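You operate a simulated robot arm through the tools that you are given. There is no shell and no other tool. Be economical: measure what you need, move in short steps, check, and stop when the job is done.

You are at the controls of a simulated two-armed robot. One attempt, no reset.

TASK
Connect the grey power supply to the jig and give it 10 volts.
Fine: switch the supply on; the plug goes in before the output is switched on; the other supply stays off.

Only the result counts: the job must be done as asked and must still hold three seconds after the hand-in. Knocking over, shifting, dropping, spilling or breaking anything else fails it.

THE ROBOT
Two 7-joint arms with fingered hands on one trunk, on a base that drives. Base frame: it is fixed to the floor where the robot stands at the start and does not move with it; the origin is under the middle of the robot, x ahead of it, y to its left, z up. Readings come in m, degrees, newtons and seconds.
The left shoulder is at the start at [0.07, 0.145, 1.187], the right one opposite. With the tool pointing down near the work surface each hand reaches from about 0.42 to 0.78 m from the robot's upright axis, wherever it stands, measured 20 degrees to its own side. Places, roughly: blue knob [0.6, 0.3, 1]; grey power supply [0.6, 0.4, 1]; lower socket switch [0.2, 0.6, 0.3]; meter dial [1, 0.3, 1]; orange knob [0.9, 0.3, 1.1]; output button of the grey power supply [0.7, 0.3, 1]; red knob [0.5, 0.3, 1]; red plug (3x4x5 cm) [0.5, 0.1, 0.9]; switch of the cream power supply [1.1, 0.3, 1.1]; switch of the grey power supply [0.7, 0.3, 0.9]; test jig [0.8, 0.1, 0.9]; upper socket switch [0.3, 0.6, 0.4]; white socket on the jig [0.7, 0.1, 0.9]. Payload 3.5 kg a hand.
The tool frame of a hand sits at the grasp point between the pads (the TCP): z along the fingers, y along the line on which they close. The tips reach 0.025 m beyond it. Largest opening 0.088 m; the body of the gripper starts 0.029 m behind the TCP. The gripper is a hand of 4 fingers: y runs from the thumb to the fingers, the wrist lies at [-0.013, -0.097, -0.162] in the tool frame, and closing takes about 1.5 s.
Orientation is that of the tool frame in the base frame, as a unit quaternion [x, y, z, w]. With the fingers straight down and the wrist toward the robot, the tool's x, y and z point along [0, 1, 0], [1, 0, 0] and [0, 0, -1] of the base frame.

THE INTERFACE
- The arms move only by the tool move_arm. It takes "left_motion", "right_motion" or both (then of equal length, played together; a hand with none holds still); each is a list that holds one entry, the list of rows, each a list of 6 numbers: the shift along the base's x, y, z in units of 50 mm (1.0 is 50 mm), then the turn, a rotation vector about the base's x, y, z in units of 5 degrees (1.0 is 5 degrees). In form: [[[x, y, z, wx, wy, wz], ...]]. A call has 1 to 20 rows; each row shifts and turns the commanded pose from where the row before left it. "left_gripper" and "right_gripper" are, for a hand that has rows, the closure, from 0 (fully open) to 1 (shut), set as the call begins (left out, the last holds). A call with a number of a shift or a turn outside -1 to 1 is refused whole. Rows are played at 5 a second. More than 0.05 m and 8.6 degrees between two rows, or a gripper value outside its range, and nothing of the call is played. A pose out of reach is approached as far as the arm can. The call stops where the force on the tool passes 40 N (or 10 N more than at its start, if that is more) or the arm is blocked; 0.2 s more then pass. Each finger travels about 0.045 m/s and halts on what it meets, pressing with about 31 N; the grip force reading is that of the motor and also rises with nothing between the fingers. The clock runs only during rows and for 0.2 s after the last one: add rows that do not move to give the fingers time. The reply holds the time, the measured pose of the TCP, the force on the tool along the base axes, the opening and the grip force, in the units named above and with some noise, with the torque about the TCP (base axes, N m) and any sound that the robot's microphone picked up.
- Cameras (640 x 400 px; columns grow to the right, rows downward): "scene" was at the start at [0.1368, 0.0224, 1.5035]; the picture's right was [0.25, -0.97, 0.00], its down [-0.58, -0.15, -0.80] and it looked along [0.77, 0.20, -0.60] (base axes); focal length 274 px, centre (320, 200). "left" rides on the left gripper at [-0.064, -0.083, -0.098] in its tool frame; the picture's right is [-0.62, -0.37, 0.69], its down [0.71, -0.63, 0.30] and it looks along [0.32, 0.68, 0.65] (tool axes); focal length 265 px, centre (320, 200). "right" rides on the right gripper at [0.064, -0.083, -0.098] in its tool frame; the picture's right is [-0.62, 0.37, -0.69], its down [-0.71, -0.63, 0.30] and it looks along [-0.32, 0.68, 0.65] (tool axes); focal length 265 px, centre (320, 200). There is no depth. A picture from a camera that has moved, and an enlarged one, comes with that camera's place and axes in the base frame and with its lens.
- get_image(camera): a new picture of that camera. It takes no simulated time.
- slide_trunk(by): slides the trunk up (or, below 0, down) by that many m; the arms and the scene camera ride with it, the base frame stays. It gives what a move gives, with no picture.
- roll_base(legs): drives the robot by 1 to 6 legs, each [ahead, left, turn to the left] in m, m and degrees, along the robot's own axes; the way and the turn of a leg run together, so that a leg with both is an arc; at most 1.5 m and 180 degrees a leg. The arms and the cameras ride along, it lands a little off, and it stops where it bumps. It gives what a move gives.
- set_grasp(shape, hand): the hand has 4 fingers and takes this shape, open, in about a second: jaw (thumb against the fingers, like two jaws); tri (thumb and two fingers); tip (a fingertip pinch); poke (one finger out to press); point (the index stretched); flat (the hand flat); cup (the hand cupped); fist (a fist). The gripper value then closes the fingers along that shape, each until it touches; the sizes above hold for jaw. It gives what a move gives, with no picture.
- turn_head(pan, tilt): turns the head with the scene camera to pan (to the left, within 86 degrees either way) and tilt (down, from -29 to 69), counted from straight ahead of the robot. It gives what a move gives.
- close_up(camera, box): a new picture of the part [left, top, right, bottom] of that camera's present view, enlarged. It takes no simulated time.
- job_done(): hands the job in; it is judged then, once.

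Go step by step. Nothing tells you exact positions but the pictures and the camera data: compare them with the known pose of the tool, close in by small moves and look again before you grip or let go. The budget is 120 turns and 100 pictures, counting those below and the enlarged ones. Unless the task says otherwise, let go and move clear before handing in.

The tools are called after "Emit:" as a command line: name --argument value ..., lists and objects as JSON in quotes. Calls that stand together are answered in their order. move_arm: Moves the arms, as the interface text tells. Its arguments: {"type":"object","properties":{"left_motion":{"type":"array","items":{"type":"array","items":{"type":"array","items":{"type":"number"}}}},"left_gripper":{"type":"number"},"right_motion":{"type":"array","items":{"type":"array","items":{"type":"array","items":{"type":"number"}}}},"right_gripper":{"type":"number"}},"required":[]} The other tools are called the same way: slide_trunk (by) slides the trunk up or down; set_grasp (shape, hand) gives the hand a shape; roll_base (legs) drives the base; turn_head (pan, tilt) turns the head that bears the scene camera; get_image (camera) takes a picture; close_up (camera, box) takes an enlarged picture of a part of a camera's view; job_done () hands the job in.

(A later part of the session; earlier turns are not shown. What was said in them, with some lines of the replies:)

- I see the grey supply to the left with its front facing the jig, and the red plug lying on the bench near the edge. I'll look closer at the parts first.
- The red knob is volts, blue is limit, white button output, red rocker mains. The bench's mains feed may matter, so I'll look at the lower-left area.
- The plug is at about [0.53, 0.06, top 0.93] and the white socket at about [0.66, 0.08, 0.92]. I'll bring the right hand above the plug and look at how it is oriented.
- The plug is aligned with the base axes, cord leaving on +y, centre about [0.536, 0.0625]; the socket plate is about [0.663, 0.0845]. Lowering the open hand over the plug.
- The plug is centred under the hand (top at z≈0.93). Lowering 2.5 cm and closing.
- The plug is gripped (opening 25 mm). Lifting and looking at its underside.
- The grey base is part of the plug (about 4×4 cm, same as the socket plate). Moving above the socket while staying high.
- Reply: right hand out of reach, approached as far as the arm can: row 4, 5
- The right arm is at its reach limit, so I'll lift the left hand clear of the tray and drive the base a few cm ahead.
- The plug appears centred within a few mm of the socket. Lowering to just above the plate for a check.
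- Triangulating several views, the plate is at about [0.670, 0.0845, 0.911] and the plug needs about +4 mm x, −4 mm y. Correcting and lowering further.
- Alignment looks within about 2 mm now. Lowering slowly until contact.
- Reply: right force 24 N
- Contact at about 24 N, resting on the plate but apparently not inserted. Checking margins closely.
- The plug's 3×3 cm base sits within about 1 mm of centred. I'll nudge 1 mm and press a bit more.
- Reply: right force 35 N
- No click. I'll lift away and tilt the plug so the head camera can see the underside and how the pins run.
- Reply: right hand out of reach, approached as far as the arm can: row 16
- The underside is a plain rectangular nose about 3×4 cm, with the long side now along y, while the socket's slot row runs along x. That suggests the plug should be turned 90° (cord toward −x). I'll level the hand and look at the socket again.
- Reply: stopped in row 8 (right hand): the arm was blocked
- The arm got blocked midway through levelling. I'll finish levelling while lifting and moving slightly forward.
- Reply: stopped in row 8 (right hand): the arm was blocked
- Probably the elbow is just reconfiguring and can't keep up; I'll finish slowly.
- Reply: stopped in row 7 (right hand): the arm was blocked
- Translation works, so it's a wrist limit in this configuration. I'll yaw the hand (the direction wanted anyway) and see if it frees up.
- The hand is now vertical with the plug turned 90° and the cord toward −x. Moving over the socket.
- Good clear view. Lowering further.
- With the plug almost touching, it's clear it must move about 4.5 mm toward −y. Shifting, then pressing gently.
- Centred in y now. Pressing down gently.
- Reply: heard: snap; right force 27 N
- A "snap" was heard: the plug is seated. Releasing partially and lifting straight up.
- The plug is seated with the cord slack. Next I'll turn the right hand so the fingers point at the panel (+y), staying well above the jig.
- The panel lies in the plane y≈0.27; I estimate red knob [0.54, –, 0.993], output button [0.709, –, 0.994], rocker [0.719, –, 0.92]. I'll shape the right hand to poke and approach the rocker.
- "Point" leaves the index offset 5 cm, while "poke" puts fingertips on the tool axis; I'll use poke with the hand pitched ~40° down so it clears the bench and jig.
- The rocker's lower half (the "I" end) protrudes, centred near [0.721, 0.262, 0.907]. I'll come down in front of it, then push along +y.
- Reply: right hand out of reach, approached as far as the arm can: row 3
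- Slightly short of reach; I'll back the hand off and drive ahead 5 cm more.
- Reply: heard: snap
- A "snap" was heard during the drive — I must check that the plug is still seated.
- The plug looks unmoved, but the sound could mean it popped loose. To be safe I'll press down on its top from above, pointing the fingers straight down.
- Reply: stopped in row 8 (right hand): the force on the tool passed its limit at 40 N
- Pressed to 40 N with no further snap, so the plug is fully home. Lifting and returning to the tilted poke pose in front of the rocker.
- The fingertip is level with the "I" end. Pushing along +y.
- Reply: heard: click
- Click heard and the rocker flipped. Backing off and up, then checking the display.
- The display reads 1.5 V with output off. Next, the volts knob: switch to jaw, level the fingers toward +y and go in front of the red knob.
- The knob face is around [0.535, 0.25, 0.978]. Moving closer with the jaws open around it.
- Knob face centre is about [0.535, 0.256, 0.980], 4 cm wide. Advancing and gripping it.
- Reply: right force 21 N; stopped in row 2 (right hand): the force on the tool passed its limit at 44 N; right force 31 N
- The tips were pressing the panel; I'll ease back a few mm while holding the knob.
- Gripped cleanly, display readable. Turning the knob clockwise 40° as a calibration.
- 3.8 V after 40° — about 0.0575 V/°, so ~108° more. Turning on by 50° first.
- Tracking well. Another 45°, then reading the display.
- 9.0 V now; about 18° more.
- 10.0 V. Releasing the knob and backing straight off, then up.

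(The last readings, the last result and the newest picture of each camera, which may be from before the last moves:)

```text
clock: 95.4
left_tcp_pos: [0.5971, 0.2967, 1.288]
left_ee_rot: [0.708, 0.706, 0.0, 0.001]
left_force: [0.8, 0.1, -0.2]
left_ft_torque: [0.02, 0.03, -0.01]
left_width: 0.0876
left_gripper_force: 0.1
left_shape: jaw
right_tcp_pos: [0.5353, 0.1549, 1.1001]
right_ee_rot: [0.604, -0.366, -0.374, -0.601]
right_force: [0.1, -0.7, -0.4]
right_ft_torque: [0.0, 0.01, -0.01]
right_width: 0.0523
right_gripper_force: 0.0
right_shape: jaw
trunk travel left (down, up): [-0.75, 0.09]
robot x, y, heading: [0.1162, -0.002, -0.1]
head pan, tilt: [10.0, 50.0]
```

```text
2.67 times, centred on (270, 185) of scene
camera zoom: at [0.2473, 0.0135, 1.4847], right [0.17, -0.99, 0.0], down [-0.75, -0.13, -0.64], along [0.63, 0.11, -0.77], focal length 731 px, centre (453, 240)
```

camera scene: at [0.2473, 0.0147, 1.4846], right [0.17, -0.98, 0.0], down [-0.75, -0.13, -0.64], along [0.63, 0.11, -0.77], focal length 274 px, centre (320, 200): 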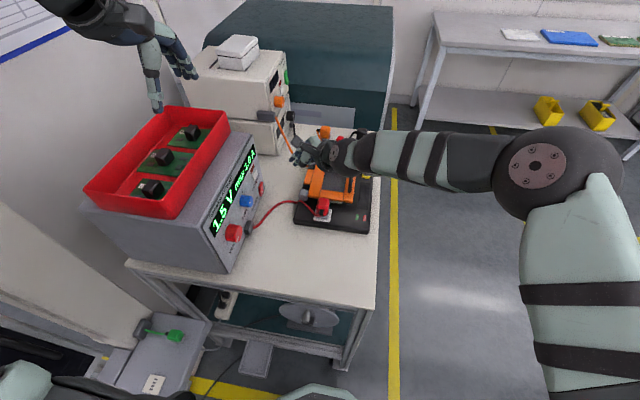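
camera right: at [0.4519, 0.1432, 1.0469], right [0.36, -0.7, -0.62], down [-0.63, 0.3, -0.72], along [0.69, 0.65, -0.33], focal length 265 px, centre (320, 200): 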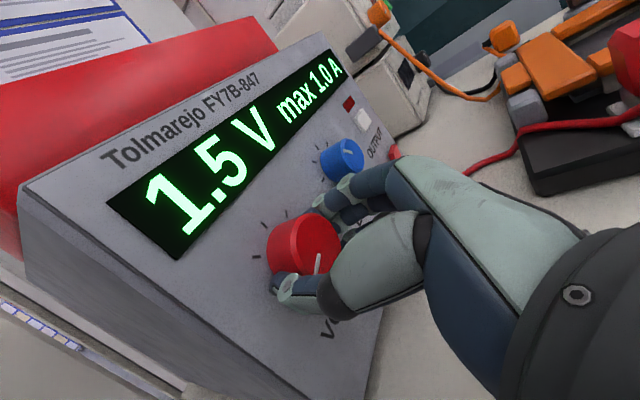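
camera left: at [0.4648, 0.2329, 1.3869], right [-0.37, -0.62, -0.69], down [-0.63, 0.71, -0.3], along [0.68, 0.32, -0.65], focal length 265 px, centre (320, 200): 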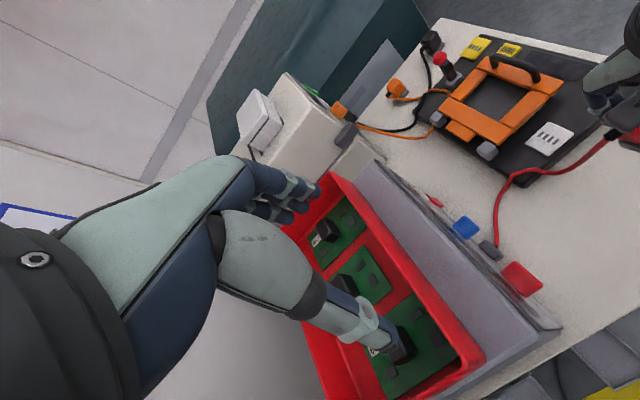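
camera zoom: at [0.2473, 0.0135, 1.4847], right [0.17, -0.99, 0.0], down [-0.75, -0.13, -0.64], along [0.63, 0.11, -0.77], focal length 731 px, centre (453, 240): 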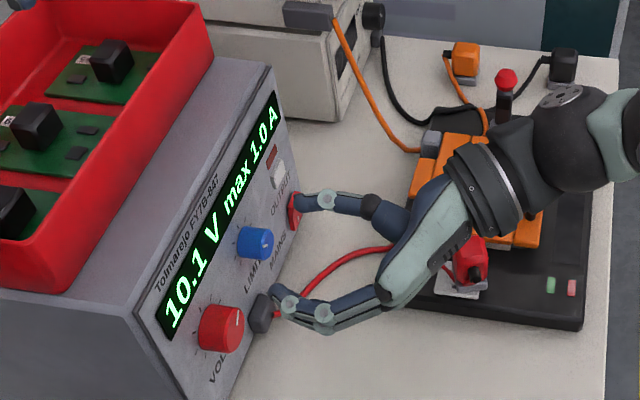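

The supply shows 10.1 V. Next is the output button: poke shape, roll the hand back and pitch down 45° as before.

Emit:
set_grasp --shape "poke" --hand "right"

Emit:
move_arm --right_motion '[[[0, 0, 0, 0, -1, 0], [0, 0, 0, 0, -1, 0], [0, 0, 0, 0, -1, 0], [0, 0, 0, 0, -1, 0], [0, 0, 0, 0, -1, 0], [0, 0, 0, 0, -1, 0], [0, 0, 0, 0, -1, 0], [0, 0, 0, 0, -1, 0], [0, 0, 0, 0, -1, 0], [0, 0, 0, 0, -1, 0], [0, 0, 0, 0, -1, 0], [0, 0, 0, 0, -1, 0], [0, 0, 0, 0, -1, 0], [0, 0, 0, 0, -1, 0], [0, 0, 0, 0, -1, 0], [0, 0, 0, 0, -1, 0], [0, 0, 0, 0, -1, 0], [0, 0, 0, 0, -1, 0], [0, 0, 0, 0, -1, 0], [0, 0, 0, 0, -1, 0]]]'

Emit:
move_arm --right_motion '[[[0.174, 0, 0, 0, -0.964, 0], [0.174, 0, 0, 0, -0.964, 0], [0.174, 0, 0, 0, -0.964, 0], [0.174, 0, 0, 0, -0.964, 0], [0.174, 0, 0, 0, -0.964, 0], [0.174, 0, 0, 0, -0.964, 0], [0.174, 0, 0, 0, -0.964, 0], [0.174, 0, 0, 0, -0.964, 0], [0.174, 0, 0, 0, -0.964, 0], [0.174, 0, 0, 0, -0.964, 0], [0.174, 0, 0, 0, -0.964, 0], [0.174, 0, 0, -1, 0, 0], [0.174, 0, 0, -1, 0, 0], [0.174, 0, 0, -1, 0, 0], [0.174, 0, 0, -1, 0, 0], [0.174, 0, 0, -1, 0, 0], [0.174, 0, 0, -1, 0, 0], [0.174, 0, 0, -1, 0, 0], [0.174, 0, 0, -1, 0, 0], [0.174, 0, 0, -1, 0, 0]]]'

```text
clock: 96.3
left_tcp_pos: [0.5959, 0.2976, 1.2888]
left_ee_rot: [0.707, 0.707, 0.001, 0.001]
left_force: [-0.7, 0.3, -0.1]
left_ft_torque: [0.02, 0.0, 0.01]
left_width: 0.0877
left_gripper_force: 0.0
left_shape: jaw
right_tcp_pos: [0.5363, 0.1563, 1.0993]
right_ee_rot: [0.604, -0.366, -0.373, -0.602]
right_force: [1.1, 0.2, 0.0]
right_ft_torque: [0.01, 0.01, 0.01]
right_width: 0.0
right_gripper_force: 0.0
right_shape: poke
trunk travel left (down, up): [-0.75, 0.09]
robot x, y, heading: [0.1195, 0.004, -0.4]
head pan, tilt: [10.0, 50.0]
```

```text
clock: 100.5
left_tcp_pos: [0.5975, 0.2972, 1.2875]
left_ee_rot: [0.708, 0.706, 0.0, 0.001]
left_force: [0.3, 0.4, -0.2]
left_ft_torque: [-0.02, 0.01, 0.02]
left_width: 0.0876
left_gripper_force: 0.0
left_shape: jaw
right_tcp_pos: [0.5362, 0.1553, 1.0956]
right_ee_rot: [0.674, 0.228, 0.223, -0.666]
right_force: [0.2, -0.6, -1.0]
right_ft_torque: [-0.01, 0.01, -0.04]
right_width: 0.0
right_gripper_force: 0.1
right_shape: poke
trunk travel left (down, up): [-0.75, 0.09]
robot x, y, heading: [0.1209, -0.0022, 0.0]
head pan, tilt: [10.0, 50.0]
```

```text
clock: 104.7
left_tcp_pos: [0.5965, 0.2983, 1.2886]
left_ee_rot: [0.708, 0.706, 0.0, 0.001]
left_force: [0.3, 0.2, -0.6]
left_ft_torque: [-0.02, -0.01, -0.02]
left_width: 0.0876
left_gripper_force: 0.1
left_shape: jaw
right_tcp_pos: [0.7105, 0.1567, 1.0975]
right_ee_rot: [0.656, 0.654, 0.27, -0.264]
right_force: [0.1, 0.5, 0.1]
right_ft_torque: [0.0, -0.03, -0.01]
right_width: 0.0
right_gripper_force: 0.2
right_shape: poke
trunk travel left (down, up): [-0.75, 0.09]
robot x, y, heading: [0.1184, 0.003, -0.2]
head pan, tilt: [10.0, 50.0]
```

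Emit:
move_arm --right_motion '[[[0, 0.2, -0.5, 0, 0, 0], [0, 0.3, -0.5, 0, 0, 0], [0, 0.3, -0.5, 0, 0, 0], [0, 0.1, -0.3, 0, 0, 0], [0, 0, 0, 0, 0, 0], [0, 0, 0, 0, 0, 0]]]'

Emit:
get_image --camera "right"

```text
clock: 106.1
left_tcp_pos: [0.5972, 0.2969, 1.2893]
left_ee_rot: [0.708, 0.706, 0.0, -0.001]
left_force: [0.0, 0.1, 1.5]
left_ft_torque: [0.02, 0.01, 0.02]
left_width: 0.0879
left_gripper_force: 0.1
left_shape: jaw
right_tcp_pos: [0.7091, 0.201, 1.0055]
right_ee_rot: [0.655, 0.654, 0.27, -0.266]
right_force: [0.2, 0.1, -0.1]
right_ft_torque: [-0.02, 0.01, 0.02]
right_width: 0.0
right_gripper_force: 0.0
right_shape: poke
trunk travel left (down, up): [-0.75, 0.09]
robot x, y, heading: [0.1168, 0.0015, -0.1]
head pan, tilt: [10.0, 50.0]
```

```text
8 pictures are left
camera right: at [0.6248, 0.1781, 1.1207], right [0.36, -0.93, 0.06], down [-0.63, -0.29, -0.72], along [0.69, 0.22, -0.69], focal length 265 px, centre (320, 200)
```

right: 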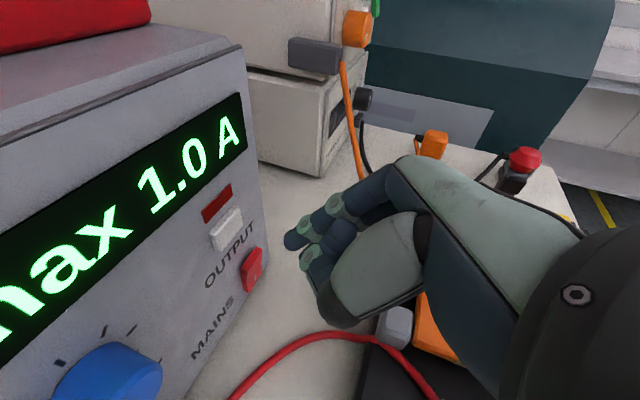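

Fingertip level with the button; shifting 5 mm and pushing along +y.

Emit:
move_arm --right_motion '[[[-0.1, 0.15, 0, 0, 0, 0], [0, 0.2, 0, 0, 0, 0], [0, 0.15, 0, 0, 0, 0], [0, 0.06, 0, 0, 0, 0], [0, 0.06, 0, 0, 0, 0], [0, 0.04, 0, 0, 0, 0], [0, 0.04, 0, 0, 0, 0], [0, 0, 0, 0, 0, 0]]]'

Emit:
close_up --camera "right" --box '[100, 120, 420, 320]'

```text
clock: 107.9
left_tcp_pos: [0.597, 0.2973, 1.2882]
left_ee_rot: [0.708, 0.706, 0.0, 0.001]
left_force: [0.2, -0.3, 0.0]
left_ft_torque: [0.0, -0.01, 0.01]
left_width: 0.0878
left_gripper_force: 0.1
left_shape: jaw
right_tcp_pos: [0.7044, 0.234, 1.0061]
right_ee_rot: [0.656, 0.653, 0.271, -0.266]
right_force: [1.2, 0.4, 0.2]
right_ft_torque: [-0.01, 0.01, 0.01]
right_width: 0.0
right_gripper_force: 0.0
right_shape: poke
trunk travel left (down, up): [-0.75, 0.09]
robot x, y, heading: [0.118, -0.0016, 0.0]
head pan, tilt: [10.0, 50.0]
```

```text
2.00 times, centred on (260, 220) of right
camera zoom: at [0.6206, 0.2129, 1.1218], right [0.36, -0.93, 0.06], down [-0.63, -0.29, -0.72], along [0.69, 0.22, -0.69], focal length 531 px, centre (440, 160)
```

zoom: 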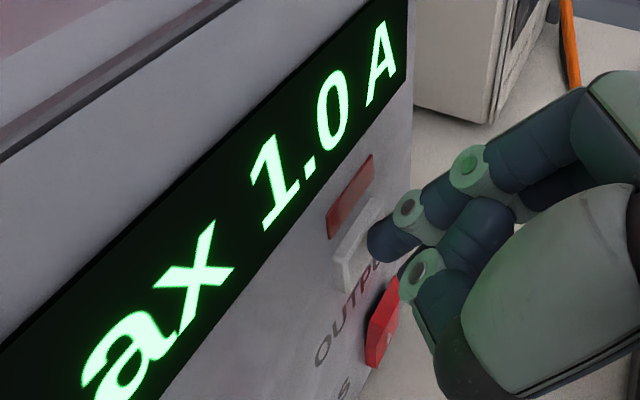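

Almost touching and aligned. Continuing the push in small steps.

Emit:
move_arm --right_motion '[[[-0.03, 0.03, 0.06, 0, 0, 0], [0, 0.04, 0, 0, 0, 0], [0, 0.04, 0, 0, 0, 0], [0, 0.04, 0, 0, 0, 0], [0, 0, 0, 0, 0, 0]]]'

```text
clock: 109.1
left_tcp_pos: [0.5969, 0.295, 1.2891]
left_ee_rot: [0.708, 0.706, 0.001, -0.001]
left_force: [0.2, 1.0, 0.2]
left_ft_torque: [0.02, -0.03, -0.01]
left_width: 0.0878
left_gripper_force: 0.1
left_shape: jaw
right_tcp_pos: [0.7038, 0.2402, 1.0104]
right_ee_rot: [0.656, 0.652, 0.272, -0.266]
right_force: [0.5, -5.3, 0.4]
right_ft_torque: [-0.07, -0.05, -0.03]
right_width: 0.0001
right_gripper_force: 0.1
right_shape: poke
trunk travel left (down, up): [-0.75, 0.09]
robot x, y, heading: [0.1189, -0.0024, 0.2]
head pan, tilt: [10.0, 50.0]
```

Contact at 5 N, no click yet; a little further.

Emit:
move_arm --right_motion '[[[0, 0.03, 0, 0, 0, 0], [0, 0.03, 0, 0, 0, 0], [0, 0.03, 0, 0, 0, 0], [0, 0, 0, 0, 0, 0]]]'

```text
clock: 110.1
left_tcp_pos: [0.5967, 0.2915, 1.2894]
left_ee_rot: [0.708, 0.706, 0.003, -0.001]
left_force: [-0.6, -0.1, -0.5]
left_ft_torque: [-0.02, 0.03, 0.0]
left_width: 0.0876
left_gripper_force: 0.1
left_shape: jaw
right_tcp_pos: [0.7047, 0.2409, 1.0105]
right_ee_rot: [0.657, 0.651, 0.272, -0.266]
right_force: [-0.2, -20.2, 1.2]
right_ft_torque: [-0.18, -0.05, -0.02]
right_width: 0.0
right_gripper_force: 0.0
right_shape: poke
trunk travel left (down, up): [-0.75, 0.09]
robot x, y, heading: [0.1207, -0.0014, -0.2]
head pan, tilt: [10.0, 50.0]
```

Emit:
close_up --camera "right" --box '[200, 140, 380, 280]'

```text
2.86 times, centred on (290, 210) of right
camera zoom: at [0.6202, 0.2194, 1.125], right [0.36, -0.93, 0.06], down [-0.63, -0.29, -0.72], along [0.69, 0.22, -0.69], focal length 758 px, centre (406, 171)
```

zoom: 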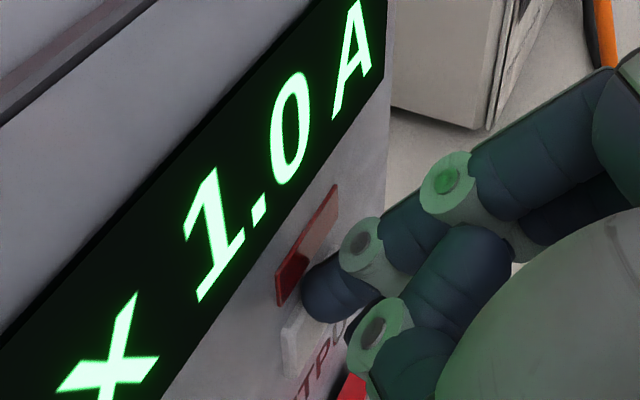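

The fingertip is pressing the indicator bezel just above the button. Backing off, going 12 mm lower, and pushing again.

Emit:
move_arm --right_motion '[[[0, -0.3, 0, 0, 0, 0], [0, -0.1, -0.24, 0, 0, 0], [0, 0, 0, 0, 0, 0], [0, 0.2, 0, 0, 0, 0], [0, 0.06, 0, 0, 0, 0], [0, 0.04, 0, 0, 0, 0], [0, 0.04, 0, 0, 0, 0], [0, 0, 0, 0, 0, 0]]]'

```text
clock: 111.9
left_tcp_pos: [0.5969, 0.2937, 1.289]
left_ee_rot: [0.708, 0.706, 0.001, -0.001]
left_force: [0.1, -0.1, 0.5]
left_ft_torque: [-0.02, 0.0, 0.0]
left_width: 0.0875
left_gripper_force: 0.1
left_shape: jaw
right_tcp_pos: [0.7046, 0.2413, 0.9969]
right_ee_rot: [0.657, 0.652, 0.271, -0.265]
right_force: [-0.3, -11.0, 1.9]
right_ft_torque: [-0.06, 0.01, -0.03]
right_width: 0.0001
right_gripper_force: 0.2
right_shape: poke
trunk travel left (down, up): [-0.75, 0.09]
robot x, y, heading: [0.1198, 0.0005, -0.1]
head pan, tilt: [10.0, 50.0]
heard: click
```

Click heard. Backing off and checking the display and jig lamps.

Emit:
move_arm --right_motion '[[[0, -0.5, 0, 0, 0, 0], [0, -0.6, 0.3, 0, 0, 0], [0, -0.4, 0.8, 0, 0, 0], [0, -0.4, 0.8, 0, 0, 0], [-0.3, -0.6, 0.8, 0, 0, 0], [-0.3, -0.8, 0.8, 0, 0, 0], [-0.3, -0.8, 0.5, 0, 0, 0], [0, 0, 0, 0, 0, 0]]]'

Emit:
close_up --camera "scene" --box '[180, 100, 390, 260]'

```text
refused: row 5 steps farther than a row can; nothing moved
```

```text
2.50 times, centred on (285, 180) of scene
camera zoom: at [0.2469, 0.0103, 1.4847], right [0.17, -0.99, 0.0], down [-0.75, -0.13, -0.64], along [0.63, 0.11, -0.77], focal length 685 px, centre (408, 250)
```

zoom: 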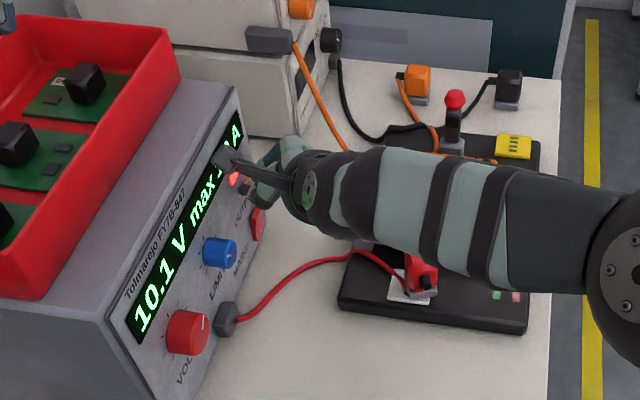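

The output indicator is lit. The plug looks a bit odd under the arm, so I'll retract carefully and inspect.

Emit:
move_arm --right_motion '[[[0, -0.3, 0, 0, 0, 0], [0, -0.3, 0.4, 0, 0, 0], [0, -0.3, 0.7, 0, 0, 0], [0, -0.3, 0.7, 0, 0, 0], [0, -0.3, 0.7, 0, 0, 0], [0, -0.6, 0.6, 0, 0, 0], [0, -0.7, 0.4, 0, 0, 0], [0, -0.7, 0.2, 0, 0, 0], [0, 0, 0, 0, 0, 0]]]'

Emit:
close_up --camera "scene" --box '[200, 120, 380, 250]'

```text
clock: 113.9
left_tcp_pos: [0.5964, 0.2975, 1.2866]
left_ee_rot: [0.708, 0.706, 0.0, 0.002]
left_force: [0.1, 0.2, 0.3]
left_ft_torque: [-0.02, 0.0, 0.02]
left_width: 0.0878
left_gripper_force: 0.0
left_shape: jaw
right_tcp_pos: [0.7035, 0.0704, 1.1813]
right_ee_rot: [0.655, 0.654, 0.271, -0.266]
right_force: [-0.2, -1.4, 0.3]
right_ft_torque: [0.02, -0.01, 0.01]
right_width: 0.0
right_gripper_force: 0.1
right_shape: poke
trunk travel left (down, up): [-0.75, 0.09]
robot x, y, heading: [0.1168, 0.0006, -0.3]
head pan, tilt: [10.0, 50.0]
```

```text
3.08 times, centred on (290, 185) of scene
camera zoom: at [0.2473, 0.0144, 1.4846], right [0.17, -0.99, 0.0], down [-0.75, -0.13, -0.64], along [0.63, 0.11, -0.77], focal length 843 px, centre (412, 246)
```

zoom: 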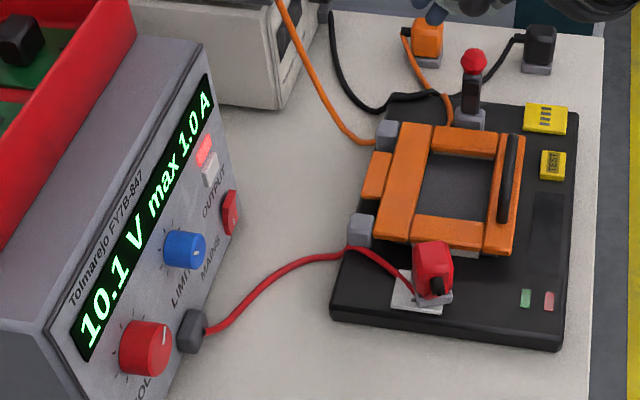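

The plug has been knocked off the socket by the hand after all, so the output must go off again, the plug be re-seated, then the output switched on. First I'll retrace the path and press the output button again to switch off.

Emit:
move_arm --right_motion '[[[0, 0.7, -0.2, 0, 0, 0], [0, 0.7, -0.4, 0, 0, 0], [0, 0.6, -0.6, 0, 0, 0], [0, 0.3, -0.7, 0, 0, 0], [0, 0.3, -0.7, 0, 0, 0], [0, 0.3, -0.7, 0, 0, 0], [0, 0.3, -0.4, 0, 0, 0], [0, 0, 0, 0, 0, 0], [0, 0.15, 0, 0, 0, 0], [0, 0.07, 0, 0, 0, 0], [0, 0.04, 0, 0, 0, 0], [0, 0.04, 0, 0, 0, 0], [0, 0, 0, 0, 0, 0]]]'

Emit:
close_up --camera "scene" --box '[240, 130, 370, 230]'

```text
clock: 116.7
left_tcp_pos: [0.5968, 0.2943, 1.2882]
left_ee_rot: [0.708, 0.706, 0.002, -0.001]
left_force: [0.3, -0.5, -0.5]
left_ft_torque: [0.01, 0.0, -0.01]
left_width: 0.0876
left_gripper_force: 0.1
left_shape: jaw
right_tcp_pos: [0.7048, 0.2406, 0.9975]
right_ee_rot: [0.655, 0.653, 0.271, -0.266]
right_force: [-0.3, -9.1, -1.3]
right_ft_torque: [-0.15, 0.04, -0.03]
right_width: 0.0
right_gripper_force: 0.1
right_shape: poke
trunk travel left (down, up): [-0.75, 0.09]
robot x, y, heading: [0.1178, 0.0022, -0.3]
head pan, tilt: [10.0, 50.0]
heard: click
```

```text
4.00 times, centred on (305, 180) of scene
camera zoom: at [0.2475, 0.011, 1.4846], right [0.17, -0.99, 0.0], down [-0.76, -0.13, -0.64], along [0.63, 0.11, -0.77], focal length 1096 px, centre (380, 280)
```

zoom: 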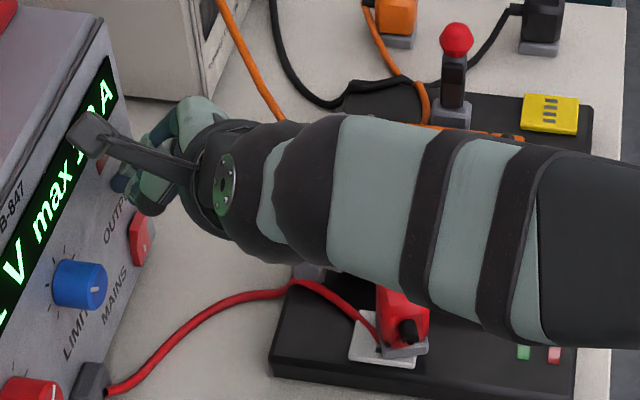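

Click heard and the output indicator is dark again. From the pictures the loose plug sits at about [0.675, 0.0755], turned ~+24°. Retracting and reorienting the hand above it.

Emit:
move_arm --right_motion '[[[0, -0.3, 0, 0, 0, 0], [0, -0.3, 0.4, 0, 0, 0], [0, -0.3, 0.7, 0, 0, 0], [0, -0.3, 0.7, 0, 0, 0], [0, -0.3, 0.7, 0, 0, 0], [0, -0.6, 0.6, 0, 0, 0], [0, -0.7, 0.4, 0, 0, 0], [0, -0.7, 0.2, 0, 0, 0], [0, 0, 0, 0, 0, 0]]]'

Emit:
set_grasp --shape "jaw" --hand "right"

Emit:
move_arm --right_motion '[[[-0.024, 0, 0, -0.242, -0.365, 0.896], [-0.024, 0, 0, -0.242, -0.365, 0.896], [-0.024, 0, 0, -0.242, -0.365, 0.896], [-0.024, 0, 0, -0.242, -0.365, 0.896], [-0.024, 0, 0, -0.242, -0.365, 0.896], [-0.024, 0, 0, -0.242, -0.365, 0.896], [-0.024, 0, 0, -0.242, -0.365, 0.896], [-0.024, 0, 0, -0.242, -0.365, 0.896], [-0.024, 0, 0, -0.242, -0.365, 0.896], [-0.024, 0, 0, -0.242, -0.365, 0.896], [-0.024, 0, 0, -0.242, -0.365, 0.896], [-0.024, 0, 0, -0.242, -0.365, 0.896]]]'

Emit:
move_arm --right_motion '[[[-0.024, 0, 0, -0.242, -0.365, 0.896], [-0.024, 0, 0, -0.242, -0.365, 0.896], [-0.024, 0, 0, -0.242, -0.365, 0.896], [-0.024, 0, 0, -0.242, -0.365, 0.896], [-0.024, 0, 0, -0.242, -0.365, 0.896], [-0.024, 0, 0, -0.242, -0.365, 0.896], [-0.024, 0, 0, -0.242, -0.365, 0.896], [-0.024, 0, 0, -0.242, -0.365, 0.896], [-0.024, 0, 0, -0.242, -0.365, 0.896], [-0.024, 0, 0, -0.242, -0.365, 0.896], [-0.024, 0, 0, -0.242, -0.365, 0.896], [-0.024, 0, 0, -0.242, -0.365, 0.896], [0, 0, 0, 0, 0, 0], [0, 0, 0, 0, 0, 0]]]'

```text
clock: 118.7
left_tcp_pos: [0.5966, 0.2977, 1.2879]
left_ee_rot: [0.708, 0.707, 0.0, 0.0]
left_force: [0.2, -0.1, -0.7]
left_ft_torque: [0.02, 0.01, -0.01]
left_width: 0.0872
left_gripper_force: 0.1
left_shape: jaw
right_tcp_pos: [0.7053, 0.0681, 1.1825]
right_ee_rot: [0.655, 0.654, 0.27, -0.265]
right_force: [-0.3, 0.4, 0.4]
right_ft_torque: [-0.02, 0.0, -0.01]
right_width: 0.0
right_gripper_force: 0.2
right_shape: poke
trunk travel left (down, up): [-0.75, 0.09]
robot x, y, heading: [0.1152, 0.0018, -0.2]
head pan, tilt: [10.0, 50.0]
```

```text
clock: 119.6
left_tcp_pos: [0.5979, 0.2971, 1.2878]
left_ee_rot: [0.708, 0.706, 0.0, 0.001]
left_force: [-0.4, -0.4, 0.2]
left_ft_torque: [-0.04, 0.0, 0.01]
left_width: 0.0876
left_gripper_force: 0.1
left_shape: jaw
right_tcp_pos: [0.7048, 0.0672, 1.1829]
right_ee_rot: [0.655, 0.653, 0.271, -0.266]
right_force: [1.1, 0.0, 0.5]
right_ft_torque: [0.01, 0.0, 0.0]
right_width: 0.0879
right_gripper_force: 0.1
right_shape: jaw
trunk travel left (down, up): [-0.75, 0.09]
robot x, y, heading: [0.1191, 0.0009, -0.1]
head pan, tilt: [10.0, 50.0]
```

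```text
clock: 122.2
left_tcp_pos: [0.5979, 0.2971, 1.2884]
left_ee_rot: [0.708, 0.706, 0.001, 0.001]
left_force: [-0.3, 0.2, -0.6]
left_ft_torque: [-0.01, -0.01, -0.02]
left_width: 0.0876
left_gripper_force: 0.0
left_shape: jaw
right_tcp_pos: [0.6888, 0.0697, 1.1823]
right_ee_rot: [0.257, 0.942, 0.154, -0.153]
right_force: [-0.3, 0.6, -0.7]
right_ft_torque: [0.0, 0.02, 0.02]
right_width: 0.0878
right_gripper_force: 0.1
right_shape: jaw
trunk travel left (down, up): [-0.75, 0.09]
robot x, y, heading: [0.1198, 0.0036, -0.2]
head pan, tilt: [10.0, 50.0]
```

```text
clock: 124.4
left_tcp_pos: [0.5967, 0.2968, 1.2887]
left_ee_rot: [0.709, 0.706, 0.0, 0.001]
left_force: [-0.7, -1.2, -0.5]
left_ft_torque: [0.01, 0.03, -0.01]
left_width: 0.0877
left_gripper_force: 0.1
left_shape: jaw
right_tcp_pos: [0.6807, 0.0732, 1.1821]
right_ee_rot: [-0.104, 0.993, 0.036, -0.034]
right_force: [-1.7, 17.8, -12.0]
right_ft_torque: [-0.39, -0.69, -0.94]
right_width: 0.0882
right_gripper_force: 0.0
right_shape: jaw
trunk travel left (down, up): [-0.75, 0.09]
robot x, y, heading: [0.1211, -0.0009, 0.1]
head pan, tilt: [10.0, 50.0]
stopped in row 10 (right hand): the force on the tool passed its limit at 122 N (the readings are from after the stop); the commanded pose is now the measured one
```

The hand touched something near the end of the turn. I'll rotate back to the known-good yaw (90°) and check the force.

Emit:
move_arm --right_motion '[[[0, 0, 0, -0.275, -0.26, -0.8], [0, 0, 0, -0.275, -0.26, -0.8], [0, 0, 0, -0.275, -0.26, -0.8], [0, 0, 0, 0, 0, 0], [0, 0, 0, 0, 0, 0]]]' --right_gripper 0.2

Emit:
get_image --camera "scene"

```text
clock: 125.6
left_tcp_pos: [0.5983, 0.2964, 1.2888]
left_ee_rot: [0.708, 0.707, 0.0, 0.001]
left_force: [0.5, -1.6, 0.8]
left_ft_torque: [0.01, 0.02, -0.01]
left_width: 0.0878
left_gripper_force: 0.0
left_shape: jaw
right_tcp_pos: [0.6782, 0.0708, 1.1831]
right_ee_rot: [-0.001, 1.0, -0.002, -0.001]
right_force: [-0.8, -0.6, 0.8]
right_ft_torque: [0.02, -0.01, -0.04]
right_width: 0.0707
right_gripper_force: 0.1
right_shape: jaw
trunk travel left (down, up): [-0.75, 0.09]
robot x, y, heading: [0.1227, 0.0045, 0.2]
head pan, tilt: [10.0, 50.0]
```

```text
2 pictures are left
camera scene: at [0.2471, 0.0136, 1.4847], right [0.17, -0.99, 0.0], down [-0.75, -0.13, -0.64], along [0.63, 0.11, -0.77], focal length 274 px, centre (320, 200)
```

scene: 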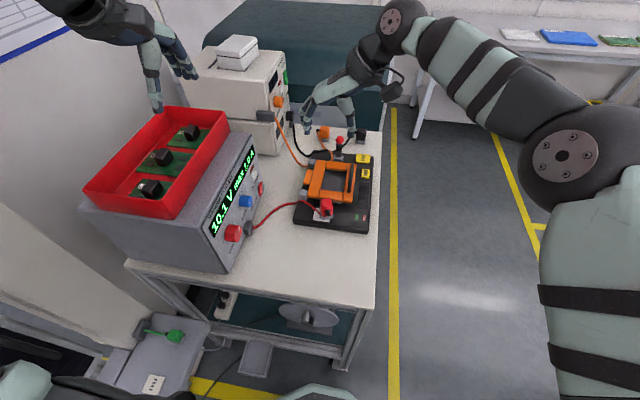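

Nothing else was disturbed (it was a self-contact), and the hand is vertical above the plug with 7 cm opening. Lowering over the plug and closing to grip it.

Emit:
move_arm --right_motion '[[[-0.16, 0.05, -0.7, 0, 0, 0], [0, 0, -0.8, 0, 0, 0], [0, 0, -0.8, 0, 0, 0], [0, 0, -0.8, 0, 0, 0], [0, 0, -0.6, 0, 0, 0], [0, 0, -0.4, 0, 0, 0], [0, 0, -0.3, 0, 0, 0], [0, 0, -0.24, 0, 0, 0], [0, 0, 0, 0, 0, 0]]]'

Emit:
close_up --camera "scene" --box '[310, 185, 350, 225]'

```text
clock: 127.6
left_tcp_pos: [0.5962, 0.2968, 1.2883]
left_ee_rot: [0.708, 0.706, 0.001, 0.0]
left_force: [0.1, 0.5, 0.2]
left_ft_torque: [0.0, 0.01, 0.01]
left_width: 0.0878
left_gripper_force: 0.0
left_shape: jaw
right_tcp_pos: [0.6718, 0.0737, 0.9503]
right_ee_rot: [-0.001, 1.0, -0.002, -0.001]
right_force: [0.1, 0.1, -0.6]
right_ft_torque: [-0.01, -0.05, 0.03]
right_width: 0.0703
right_gripper_force: 0.0
right_shape: jaw
trunk travel left (down, up): [-0.75, 0.09]
robot x, y, heading: [0.1177, -0.0014, -0.3]
head pan, tilt: [10.0, 50.0]
```

```text
10.00 times, centred on (330, 205) of scene
camera zoom: at [0.2469, 0.0136, 1.4847], right [0.17, -0.99, 0.0], down [-0.75, -0.13, -0.64], along [0.63, 0.11, -0.77], focal length 2740 px, centre (220, 150)
```

zoom: 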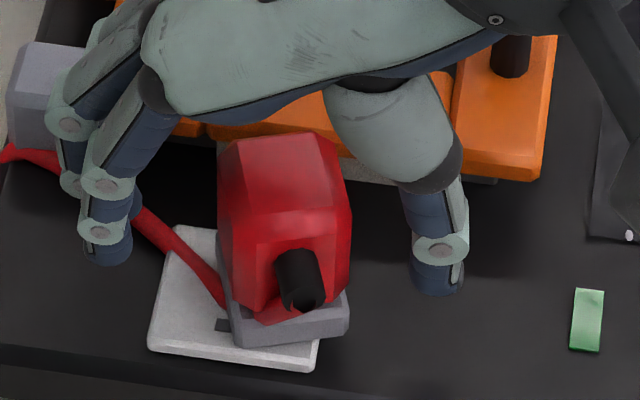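

The jaws straddle the plug well. Closing on it, lifting slightly, and shifting toward the socket.

Emit:
move_arm --right_motion '[[[0, 0, 0, 0, 0, 0], [0, 0, 0, 0, 0, 0], [0, 0, 0, 0, 0, 0], [0, 0, 0, 0, 0, 0], [0, 0, 0, 0, 0, 0], [0, 0, 0, 0, 0, 0], [0, 0, 0, 0, 0, 0], [0, 0, 0, 0, 0, 0]]]' --right_gripper 1

Emit:
move_arm --right_motion '[[[0, 0, 0.12, 0, 0, 0], [0, 0, 0.08, 0, 0, 0], [0, 0, 0, 0, 0, 0], [0, 0, 0, 0, 0, 0]]]'

```text
clock: 129.4
left_tcp_pos: [0.5962, 0.2959, 1.2876]
left_ee_rot: [0.708, 0.706, 0.001, 0.001]
left_force: [-0.7, -0.8, 0.3]
left_ft_torque: [0.04, 0.01, -0.01]
left_width: 0.0877
left_gripper_force: 0.0
left_shape: jaw
right_tcp_pos: [0.6711, 0.0747, 0.951]
right_ee_rot: [-0.001, 1.0, -0.002, -0.001]
right_force: [0.8, -0.9, 1.0]
right_ft_torque: [-0.04, -0.01, -0.01]
right_width: 0.0267
right_gripper_force: 31.3
right_shape: jaw
trunk travel left (down, up): [-0.75, 0.09]
robot x, y, heading: [0.1177, -0.0003, -0.2]
head pan, tilt: [10.0, 50.0]
```

```text
clock: 130.4
left_tcp_pos: [0.5962, 0.2962, 1.2884]
left_ee_rot: [0.707, 0.707, 0.0, 0.0]
left_force: [-1.1, -0.3, 0.4]
left_ft_torque: [0.02, 0.01, -0.01]
left_width: 0.0874
left_gripper_force: 0.0
left_shape: jaw
right_tcp_pos: [0.672, 0.0743, 0.9609]
right_ee_rot: [-0.001, 1.0, -0.002, -0.001]
right_force: [-0.3, -0.3, -0.8]
right_ft_torque: [-0.02, 0.0, 0.01]
right_width: 0.0265
right_gripper_force: 31.4
right_shape: jaw
trunk travel left (down, up): [-0.75, 0.09]
robot x, y, heading: [0.1193, -0.0001, 0.2]
head pan, tilt: [10.0, 50.0]
```

Grip width matches the earlier seated grip, so the plug is square in the hand. Aligning y to the earlier successful value and lowering to just above the plate for the last alignment picture.

Emit:
move_arm --right_motion '[[[0, 0.1, 0, 0, 0, 0], [0, 0, -0.1, 0, 0, 0], [0, 0, -0.05, 0, 0, 0], [0, 0, 0, 0, 0, 0], [0, 0, 0, 0, 0, 0]]]'

Emit:
close_up --camera "scene" --box '[310, 195, 340, 218]'

```text
clock: 131.6
left_tcp_pos: [0.5962, 0.2969, 1.2874]
left_ee_rot: [0.707, 0.707, 0.001, 0.001]
left_force: [0.2, 0.3, 0.0]
left_ft_torque: [0.02, 0.0, -0.01]
left_width: 0.0876
left_gripper_force: 0.1
left_shape: jaw
right_tcp_pos: [0.67, 0.0786, 0.9529]
right_ee_rot: [-0.001, 1.0, -0.002, -0.001]
right_force: [0.7, 0.4, -0.8]
right_ft_torque: [0.02, 0.01, 0.03]
right_width: 0.0264
right_gripper_force: 30.9
right_shape: jaw
trunk travel left (down, up): [-0.75, 0.09]
robot x, y, heading: [0.1154, -0.001, -0.0]
head pan, tilt: [10.0, 50.0]
```

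```text
16.00 times, centred on (325, 206) of scene
camera zoom: at [0.2472, 0.0136, 1.4847], right [0.17, -0.99, 0.0], down [-0.75, -0.13, -0.64], along [0.63, 0.11, -0.77], focal length 4384 px, centre (240, 96)
```

zoom: 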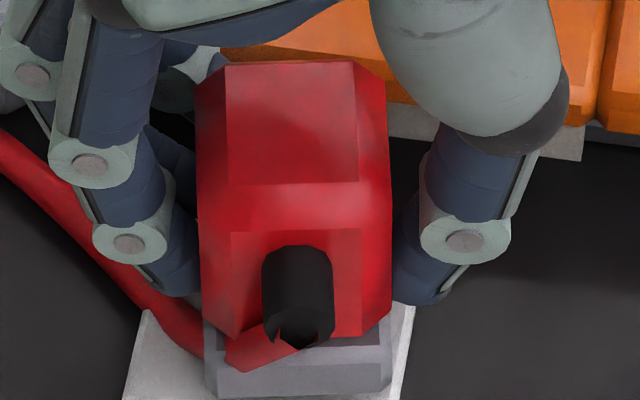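

From the last picture the plug is held about 10° too far counter-clockwise and needs ≈ −3 mm x, +3.3 mm y. Correcting, then pressing gently while listening for the snap.

Emit:
move_arm --right_motion '[[[-0.06, 0.066, 0.02, 0, 0, -0.7], [0, 0, 0, 0, 0, -0.7], [0, 0, 0, 0, 0, -0.7], [0, 0, 0, 0, 0, 0], [0, 0, -0.04, 0, 0, 0], [0, 0, -0.04, 0, 0, 0], [0, 0, -0.04, 0, 0, 0], [0, 0, -0.03, 0, 0, 0], [0, 0, -0.03, 0, 0, 0], [0, 0, -0.03, 0, 0, 0], [0, 0, 0, 0, 0, 0]]]'

```text
clock: 134.0
left_tcp_pos: [0.5925, 0.2954, 1.2907]
left_ee_rot: [0.708, 0.706, 0.002, 0.003]
left_force: [-0.4, 0.0, -0.4]
left_ft_torque: [0.02, 0.0, -0.02]
left_width: 0.0876
left_gripper_force: 0.0
left_shape: jaw
right_tcp_pos: [0.6668, 0.0822, 0.9478]
right_ee_rot: [0.092, 0.996, 0.002, 0.003]
right_force: [4.5, -2.2, 30.4]
right_ft_torque: [0.06, -0.1, -0.06]
right_width: 0.0275
right_gripper_force: 30.8
right_shape: jaw
trunk travel left (down, up): [-0.75, 0.09]
robot x, y, heading: [0.1188, -0.0042, -0.2]
head pan, tilt: [10.0, 50.0]
```

No snap at 30 N. I'll slide slowly under light pressure toward +x (the earlier seated TCP was x≈0.671).

Emit:
move_arm --right_motion '[[[0, 0, 0.03, 0, 0, 0], [0.025, 0, 0, 0, 0, 0], [0.025, 0, 0, 0, 0, 0], [0.025, 0, 0, 0, 0, 0], [0.025, 0, 0, 0, 0, 0], [0, 0, -0.02, 0, 0, 0], [0, 0, 0, 0, 0, 0]]]'

```text
clock: 135.6
left_tcp_pos: [0.5915, 0.2951, 1.2908]
left_ee_rot: [0.708, 0.706, 0.002, 0.003]
left_force: [0.7, -0.4, 0.2]
left_ft_torque: [0.0, -0.03, -0.02]
left_width: 0.0877
left_gripper_force: 0.1
left_shape: jaw
right_tcp_pos: [0.6687, 0.0813, 0.9472]
right_ee_rot: [0.09, 0.996, 0.0, 0.002]
right_force: [-3.5, -0.9, 28.1]
right_ft_torque: [0.02, 0.06, 0.05]
right_width: 0.0278
right_gripper_force: 30.7
right_shape: jaw
trunk travel left (down, up): [-0.75, 0.09]
robot x, y, heading: [0.1202, -0.0009, -0.2]
head pan, tilt: [10.0, 50.0]
```

Emit:
move_arm --right_motion '[[[0, 0, 0.03, 0, 0, 0], [0.02, -0.03, 0, 0, 0, 0], [0, -0.03, 0, 0, 0, 0], [0, -0.03, 0, 0, 0, 0], [0, -0.03, 0, 0, 0, 0], [0, 0, -0.03, 0, 0, 0], [0, 0, 0, 0, 0, 0]]]'

```text
clock: 137.2
left_tcp_pos: [0.593, 0.2978, 1.2894]
left_ee_rot: [0.708, 0.706, 0.001, 0.002]
left_force: [-0.2, 0.2, -1.1]
left_ft_torque: [-0.02, 0.02, 0.03]
left_width: 0.0875
left_gripper_force: 0.1
left_shape: jaw
right_tcp_pos: [0.6705, 0.0792, 0.9477]
right_ee_rot: [0.09, 0.996, 0.0, 0.002]
right_force: [1.3, 12.0, 26.2]
right_ft_torque: [0.53, -0.06, 0.06]
right_width: 0.0288
right_gripper_force: 31.2
right_shape: jaw
trunk travel left (down, up): [-0.75, 0.09]
robot x, y, heading: [0.1205, 0.0, 0.1]
head pan, tilt: [10.0, 50.0]
heard: snap
```

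Snap heard — the plug is in. Relieving side load, opening and lifting straight up.

Emit:
move_arm --right_motion '[[[0, 0.03, 0.03, 0, 0, 0], [0, 0.02, 0.04, 0, 0, 0], [0, 0, 0, 0, 0, 0]]]'

Emit:
move_arm --right_motion '[[[0, 0, 0, 0, 0, 0], [0, 0, 0, 0, 0, 0], [0, 0, 0, 0, 0, 0], [0, 0, 0, 0, 0, 0], [0, 0, 0, 0, 0, 0], [0, 0, 0, 0, 0, 0]]]' --right_gripper 0.4

Emit:
move_arm --right_motion '[[[0, 0, 0.2, 0, 0, 0], [0, 0, 0.4, 0, 0, 0], [0, 0, 0.6, 0, 0, 0], [0, 0, 0.8, 0, 0, 0], [0, 0, 0.8, 0, 0, 0], [0, 0, 0.8, 0, 0, 0], [0, 0, 0.8, 0, 0, 0], [0, 0, 0, 0, 0, 0]]]'

```text
clock: 138.0
left_tcp_pos: [0.5946, 0.2982, 1.2897]
left_ee_rot: [0.708, 0.706, 0.001, 0.0]
left_force: [-0.3, 0.0, 0.6]
left_ft_torque: [0.0, -0.01, -0.01]
left_width: 0.0876
left_gripper_force: 0.1
left_shape: jaw
right_tcp_pos: [0.67, 0.0801, 0.949]
right_ee_rot: [0.09, 0.996, -0.002, 0.0]
right_force: [-0.8, 5.1, 15.7]
right_ft_torque: [0.38, -0.04, 0.05]
right_width: 0.0289
right_gripper_force: 31.1
right_shape: jaw
trunk travel left (down, up): [-0.75, 0.09]
robot x, y, heading: [0.1203, 0.0036, -0.2]
head pan, tilt: [10.0, 50.0]
```

```text
clock: 139.4
left_tcp_pos: [0.5963, 0.2985, 1.2887]
left_ee_rot: [0.708, 0.706, 0.0, 0.001]
left_force: [0.8, -0.3, -0.6]
left_ft_torque: [-0.02, 0.01, 0.03]
left_width: 0.0878
left_gripper_force: 0.1
left_shape: jaw
right_tcp_pos: [0.6725, 0.0782, 0.9479]
right_ee_rot: [0.09, 0.996, -0.003, -0.001]
right_force: [0.0, 0.8, -0.2]
right_ft_torque: [0.01, -0.03, -0.01]
right_width: 0.0524
right_gripper_force: 0.0
right_shape: jaw
trunk travel left (down, up): [-0.75, 0.09]
robot x, y, heading: [0.1223, -0.0011, 0.2]
head pan, tilt: [10.0, 50.0]
```

```text
clock: 141.2
left_tcp_pos: [0.5964, 0.2966, 1.2875]
left_ee_rot: [0.708, 0.706, 0.0, 0.001]
left_force: [0.8, 0.2, 0.0]
left_ft_torque: [0.02, 0.0, 0.03]
left_width: 0.0874
left_gripper_force: 0.1
left_shape: jaw
right_tcp_pos: [0.6735, 0.0797, 1.1679]
right_ee_rot: [0.091, 0.996, -0.002, -0.001]
right_force: [-0.4, 0.6, 0.7]
right_ft_torque: [0.01, 0.02, 0.02]
right_width: 0.0523
right_gripper_force: 0.2
right_shape: jaw
trunk travel left (down, up): [-0.75, 0.09]
robot x, y, heading: [0.1165, -0.0037, -0.2]
head pan, tilt: [10.0, 50.0]
```

The plug was released without any sound. Pictures are used up, so I'll retrace the known button-press pose numerically: poke shape and rotate back to the earlier orientation, high above the jig.

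Emit:
set_grasp --shape "poke" --hand "right"

Emit:
move_arm --right_motion '[[[0.035, -0.013, 0.016, 0.417, 0.338, -0.839], [0.035, -0.013, 0.016, 0.417, 0.338, -0.839], [0.035, -0.013, 0.016, 0.417, 0.338, -0.839], [0.035, -0.013, 0.016, 0.417, 0.338, -0.839], [0.035, -0.013, 0.016, 0.417, 0.338, -0.839], [0.035, -0.013, 0.016, 0.417, 0.338, -0.839], [0.035, -0.013, 0.016, 0.417, 0.338, -0.839], [0.035, -0.013, 0.016, 0.417, 0.338, -0.839], [0.035, -0.013, 0.016, 0.417, 0.338, -0.839], [0.035, -0.013, 0.016, 0.417, 0.338, -0.839], [0.035, -0.013, 0.016, 0.417, 0.338, -0.839], [0.035, -0.013, 0.016, 0.417, 0.338, -0.839], [0.035, -0.013, 0.016, 0.417, 0.338, -0.839], [0.035, -0.013, 0.016, 0.417, 0.338, -0.839], [0.035, -0.013, 0.016, 0.417, 0.338, -0.839], [0.035, -0.013, 0.016, 0.417, 0.338, -0.839], [0.035, -0.013, 0.016, 0.417, 0.338, -0.839], [0.035, -0.013, 0.016, 0.417, 0.338, -0.839], [0, 0, 0, 0, 0, 0], [0, 0, 0, 0, 0, 0]]]'

Emit:
move_arm --right_motion '[[[0, 0, 0, 0, 0, 0]]]'

```text
clock: 142.1
left_tcp_pos: [0.5966, 0.2964, 1.2881]
left_ee_rot: [0.708, 0.706, 0.001, 0.001]
left_force: [-0.8, 0.4, 0.6]
left_ft_torque: [-0.01, 0.01, -0.03]
left_width: 0.0877
left_gripper_force: 0.1
left_shape: jaw
right_tcp_pos: [0.6743, 0.0796, 1.1673]
right_ee_rot: [0.091, 0.996, -0.002, -0.001]
right_force: [-0.4, 0.2, -0.8]
right_ft_torque: [0.0, 0.01, -0.03]
right_width: 0.0001
right_gripper_force: 0.1
right_shape: poke
trunk travel left (down, up): [-0.75, 0.09]
robot x, y, heading: [0.1167, 0.0007, -0.2]
head pan, tilt: [10.0, 50.0]
```

```text
clock: 146.3
left_tcp_pos: [0.5957, 0.2974, 1.2884]
left_ee_rot: [0.708, 0.706, 0.0, 0.001]
left_force: [0.1, 0.0, -0.1]
left_ft_torque: [0.0, 0.0, -0.02]
left_width: 0.0876
left_gripper_force: 0.1
left_shape: jaw
right_tcp_pos: [0.7067, 0.0664, 1.1826]
right_ee_rot: [0.655, 0.653, 0.271, -0.267]
right_force: [0.3, 0.0, 0.4]
right_ft_torque: [-0.01, -0.03, 0.01]
right_width: 0.0
right_gripper_force: 0.0
right_shape: poke
trunk travel left (down, up): [-0.75, 0.09]
robot x, y, heading: [0.1177, -0.0027, -0.3]
head pan, tilt: [10.0, 50.0]
```

```text
clock: 146.7
left_tcp_pos: [0.5962, 0.2966, 1.2881]
left_ee_rot: [0.708, 0.706, 0.0, 0.001]
left_force: [0.0, 0.6, 0.5]
left_ft_torque: [0.0, -0.04, 0.0]
left_width: 0.0875
left_gripper_force: 0.1
left_shape: jaw
right_tcp_pos: [0.7063, 0.0657, 1.1814]
right_ee_rot: [0.656, 0.652, 0.27, -0.266]
right_force: [-0.5, 0.0, -0.5]
right_ft_torque: [0.0, 0.0, -0.03]
right_width: 0.0001
right_gripper_force: 0.0
right_shape: poke
trunk travel left (down, up): [-0.75, 0.09]
robot x, y, heading: [0.1194, 0.0027, -0.1]
head pan, tilt: [10.0, 50.0]
```

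Pose matches within 2–3 mm; applying that correction and repeating the press path once.

Emit:
move_arm --right_motion '[[[-0.04, 0.7, -0.2, 0, 0, 0], [0, 0.75, -0.4, 0, 0, 0], [0, 0.6, -0.6, 0, 0, 0], [0, 0.3, -0.7, 0, 0, 0], [0, 0.3, -0.7, 0, 0, 0], [0, 0.3, -0.7, 0, 0, 0], [0, 0.3, -0.4, 0, 0, 0], [0, 0, 0, 0, 0, 0], [0, 0, 0, 0, 0, 0]]]'

```text
clock: 148.7
left_tcp_pos: [0.597, 0.297, 1.2884]
left_ee_rot: [0.708, 0.706, 0.001, 0.001]
left_force: [-0.4, -0.1, -0.3]
left_ft_torque: [0.0, -0.06, 0.01]
left_width: 0.0877
left_gripper_force: 0.0
left_shape: jaw
right_tcp_pos: [0.7038, 0.229, 0.9966]
right_ee_rot: [0.656, 0.653, 0.27, -0.267]
right_force: [0.0, -0.5, 0.0]
right_ft_torque: [0.0, -0.02, 0.04]
right_width: 0.0002
right_gripper_force: 0.2
right_shape: poke
trunk travel left (down, up): [-0.75, 0.09]
robot x, y, heading: [0.1212, -0.003, -0.0]
head pan, tilt: [10.0, 50.0]
```

Exactly in place in front of the button; pushing gently.

Emit:
move_arm --right_motion '[[[0, 0.12, 0, 0, 0, 0], [0, 0.06, 0, 0, 0, 0], [0, 0.04, 0, 0, 0, 0], [0, 0.04, 0, 0, 0, 0], [0, 0, 0, 0, 0, 0]]]'

```text
clock: 149.9
left_tcp_pos: [0.5965, 0.2961, 1.2873]
left_ee_rot: [0.708, 0.706, 0.002, 0.0]
left_force: [0.7, 0.1, 0.1]
left_ft_torque: [0.0, 0.01, 0.0]
left_width: 0.0876
left_gripper_force: 0.0
left_shape: jaw
right_tcp_pos: [0.7046, 0.2407, 0.996]
right_ee_rot: [0.657, 0.651, 0.271, -0.266]
right_force: [-1.9, -5.8, -2.2]
right_ft_torque: [-0.11, 0.03, -0.01]
right_width: 0.0001
right_gripper_force: 0.0
right_shape: poke
trunk travel left (down, up): [-0.75, 0.09]
robot x, y, heading: [0.1172, 0.0028, -0.3]
head pan, tilt: [10.0, 50.0]
heard: click
```

Click heard: output is on with the plug seated. Retracting along the same clear path.

Emit:
move_arm --right_motion '[[[0, -0.3, 0, 0, 0, 0], [0, -0.3, 0.4, 0, 0, 0], [0, -0.3, 0.7, 0, 0, 0], [0, -0.3, 0.7, 0, 0, 0], [0, -0.3, 0.7, 0, 0, 0], [0, -0.6, 0.6, 0, 0, 0], [0, -0.7, 0.4, 0, 0, 0], [0, -0.7, 0.2, 0, 0, 0], [0, 0, 0, 0, 0, 0]]]'

Emit:
get_image --camera "scene"

```text
clock: 151.9
left_tcp_pos: [0.5976, 0.2973, 1.2877]
left_ee_rot: [0.707, 0.707, 0.0, -0.001]
left_force: [0.3, 1.1, -0.5]
left_ft_torque: [-0.02, 0.04, -0.01]
left_width: 0.0879
left_gripper_force: 0.0
left_shape: jaw
right_tcp_pos: [0.7045, 0.0671, 1.1827]
right_ee_rot: [0.656, 0.652, 0.27, -0.267]
right_force: [0.0, 0.7, -0.2]
right_ft_torque: [-0.04, 0.02, -0.01]
right_width: 0.0003
right_gripper_force: 0.0
right_shape: poke
trunk travel left (down, up): [-0.75, 0.09]
robot x, y, heading: [0.1183, 0.0024, 0.1]
head pan, tilt: [10.0, 50.0]
```

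```text
refused: no pictures are left
```

The final snap, the output click and the silent retract all fit a seated plug with the output on. I have no pictures left to confirm it by eye, so I'm handing in.

Emit:
job_done

```text
The job is handed in.
```

I handed the job in with the grey supply's mains on, the red plug in the jig's white socket, and the output on at a displayed 10.1 V. That final state isn't confirmed by eye: I had no pictures left after the last plugging, so I judged it by sound.

- **Plug:** My hand knocked the plug out partway through. The output was briefly switched on while the plug was off the socket, before I noticed. I switched the output off, put the plug back in (snap heard), and then switched the output on again (click heard).
- **Voltage:** The display read 10.0 V while I held the knob and 10.1 V after I let go. I left it there.
- **Other supply:** I did not touch the cream supply.
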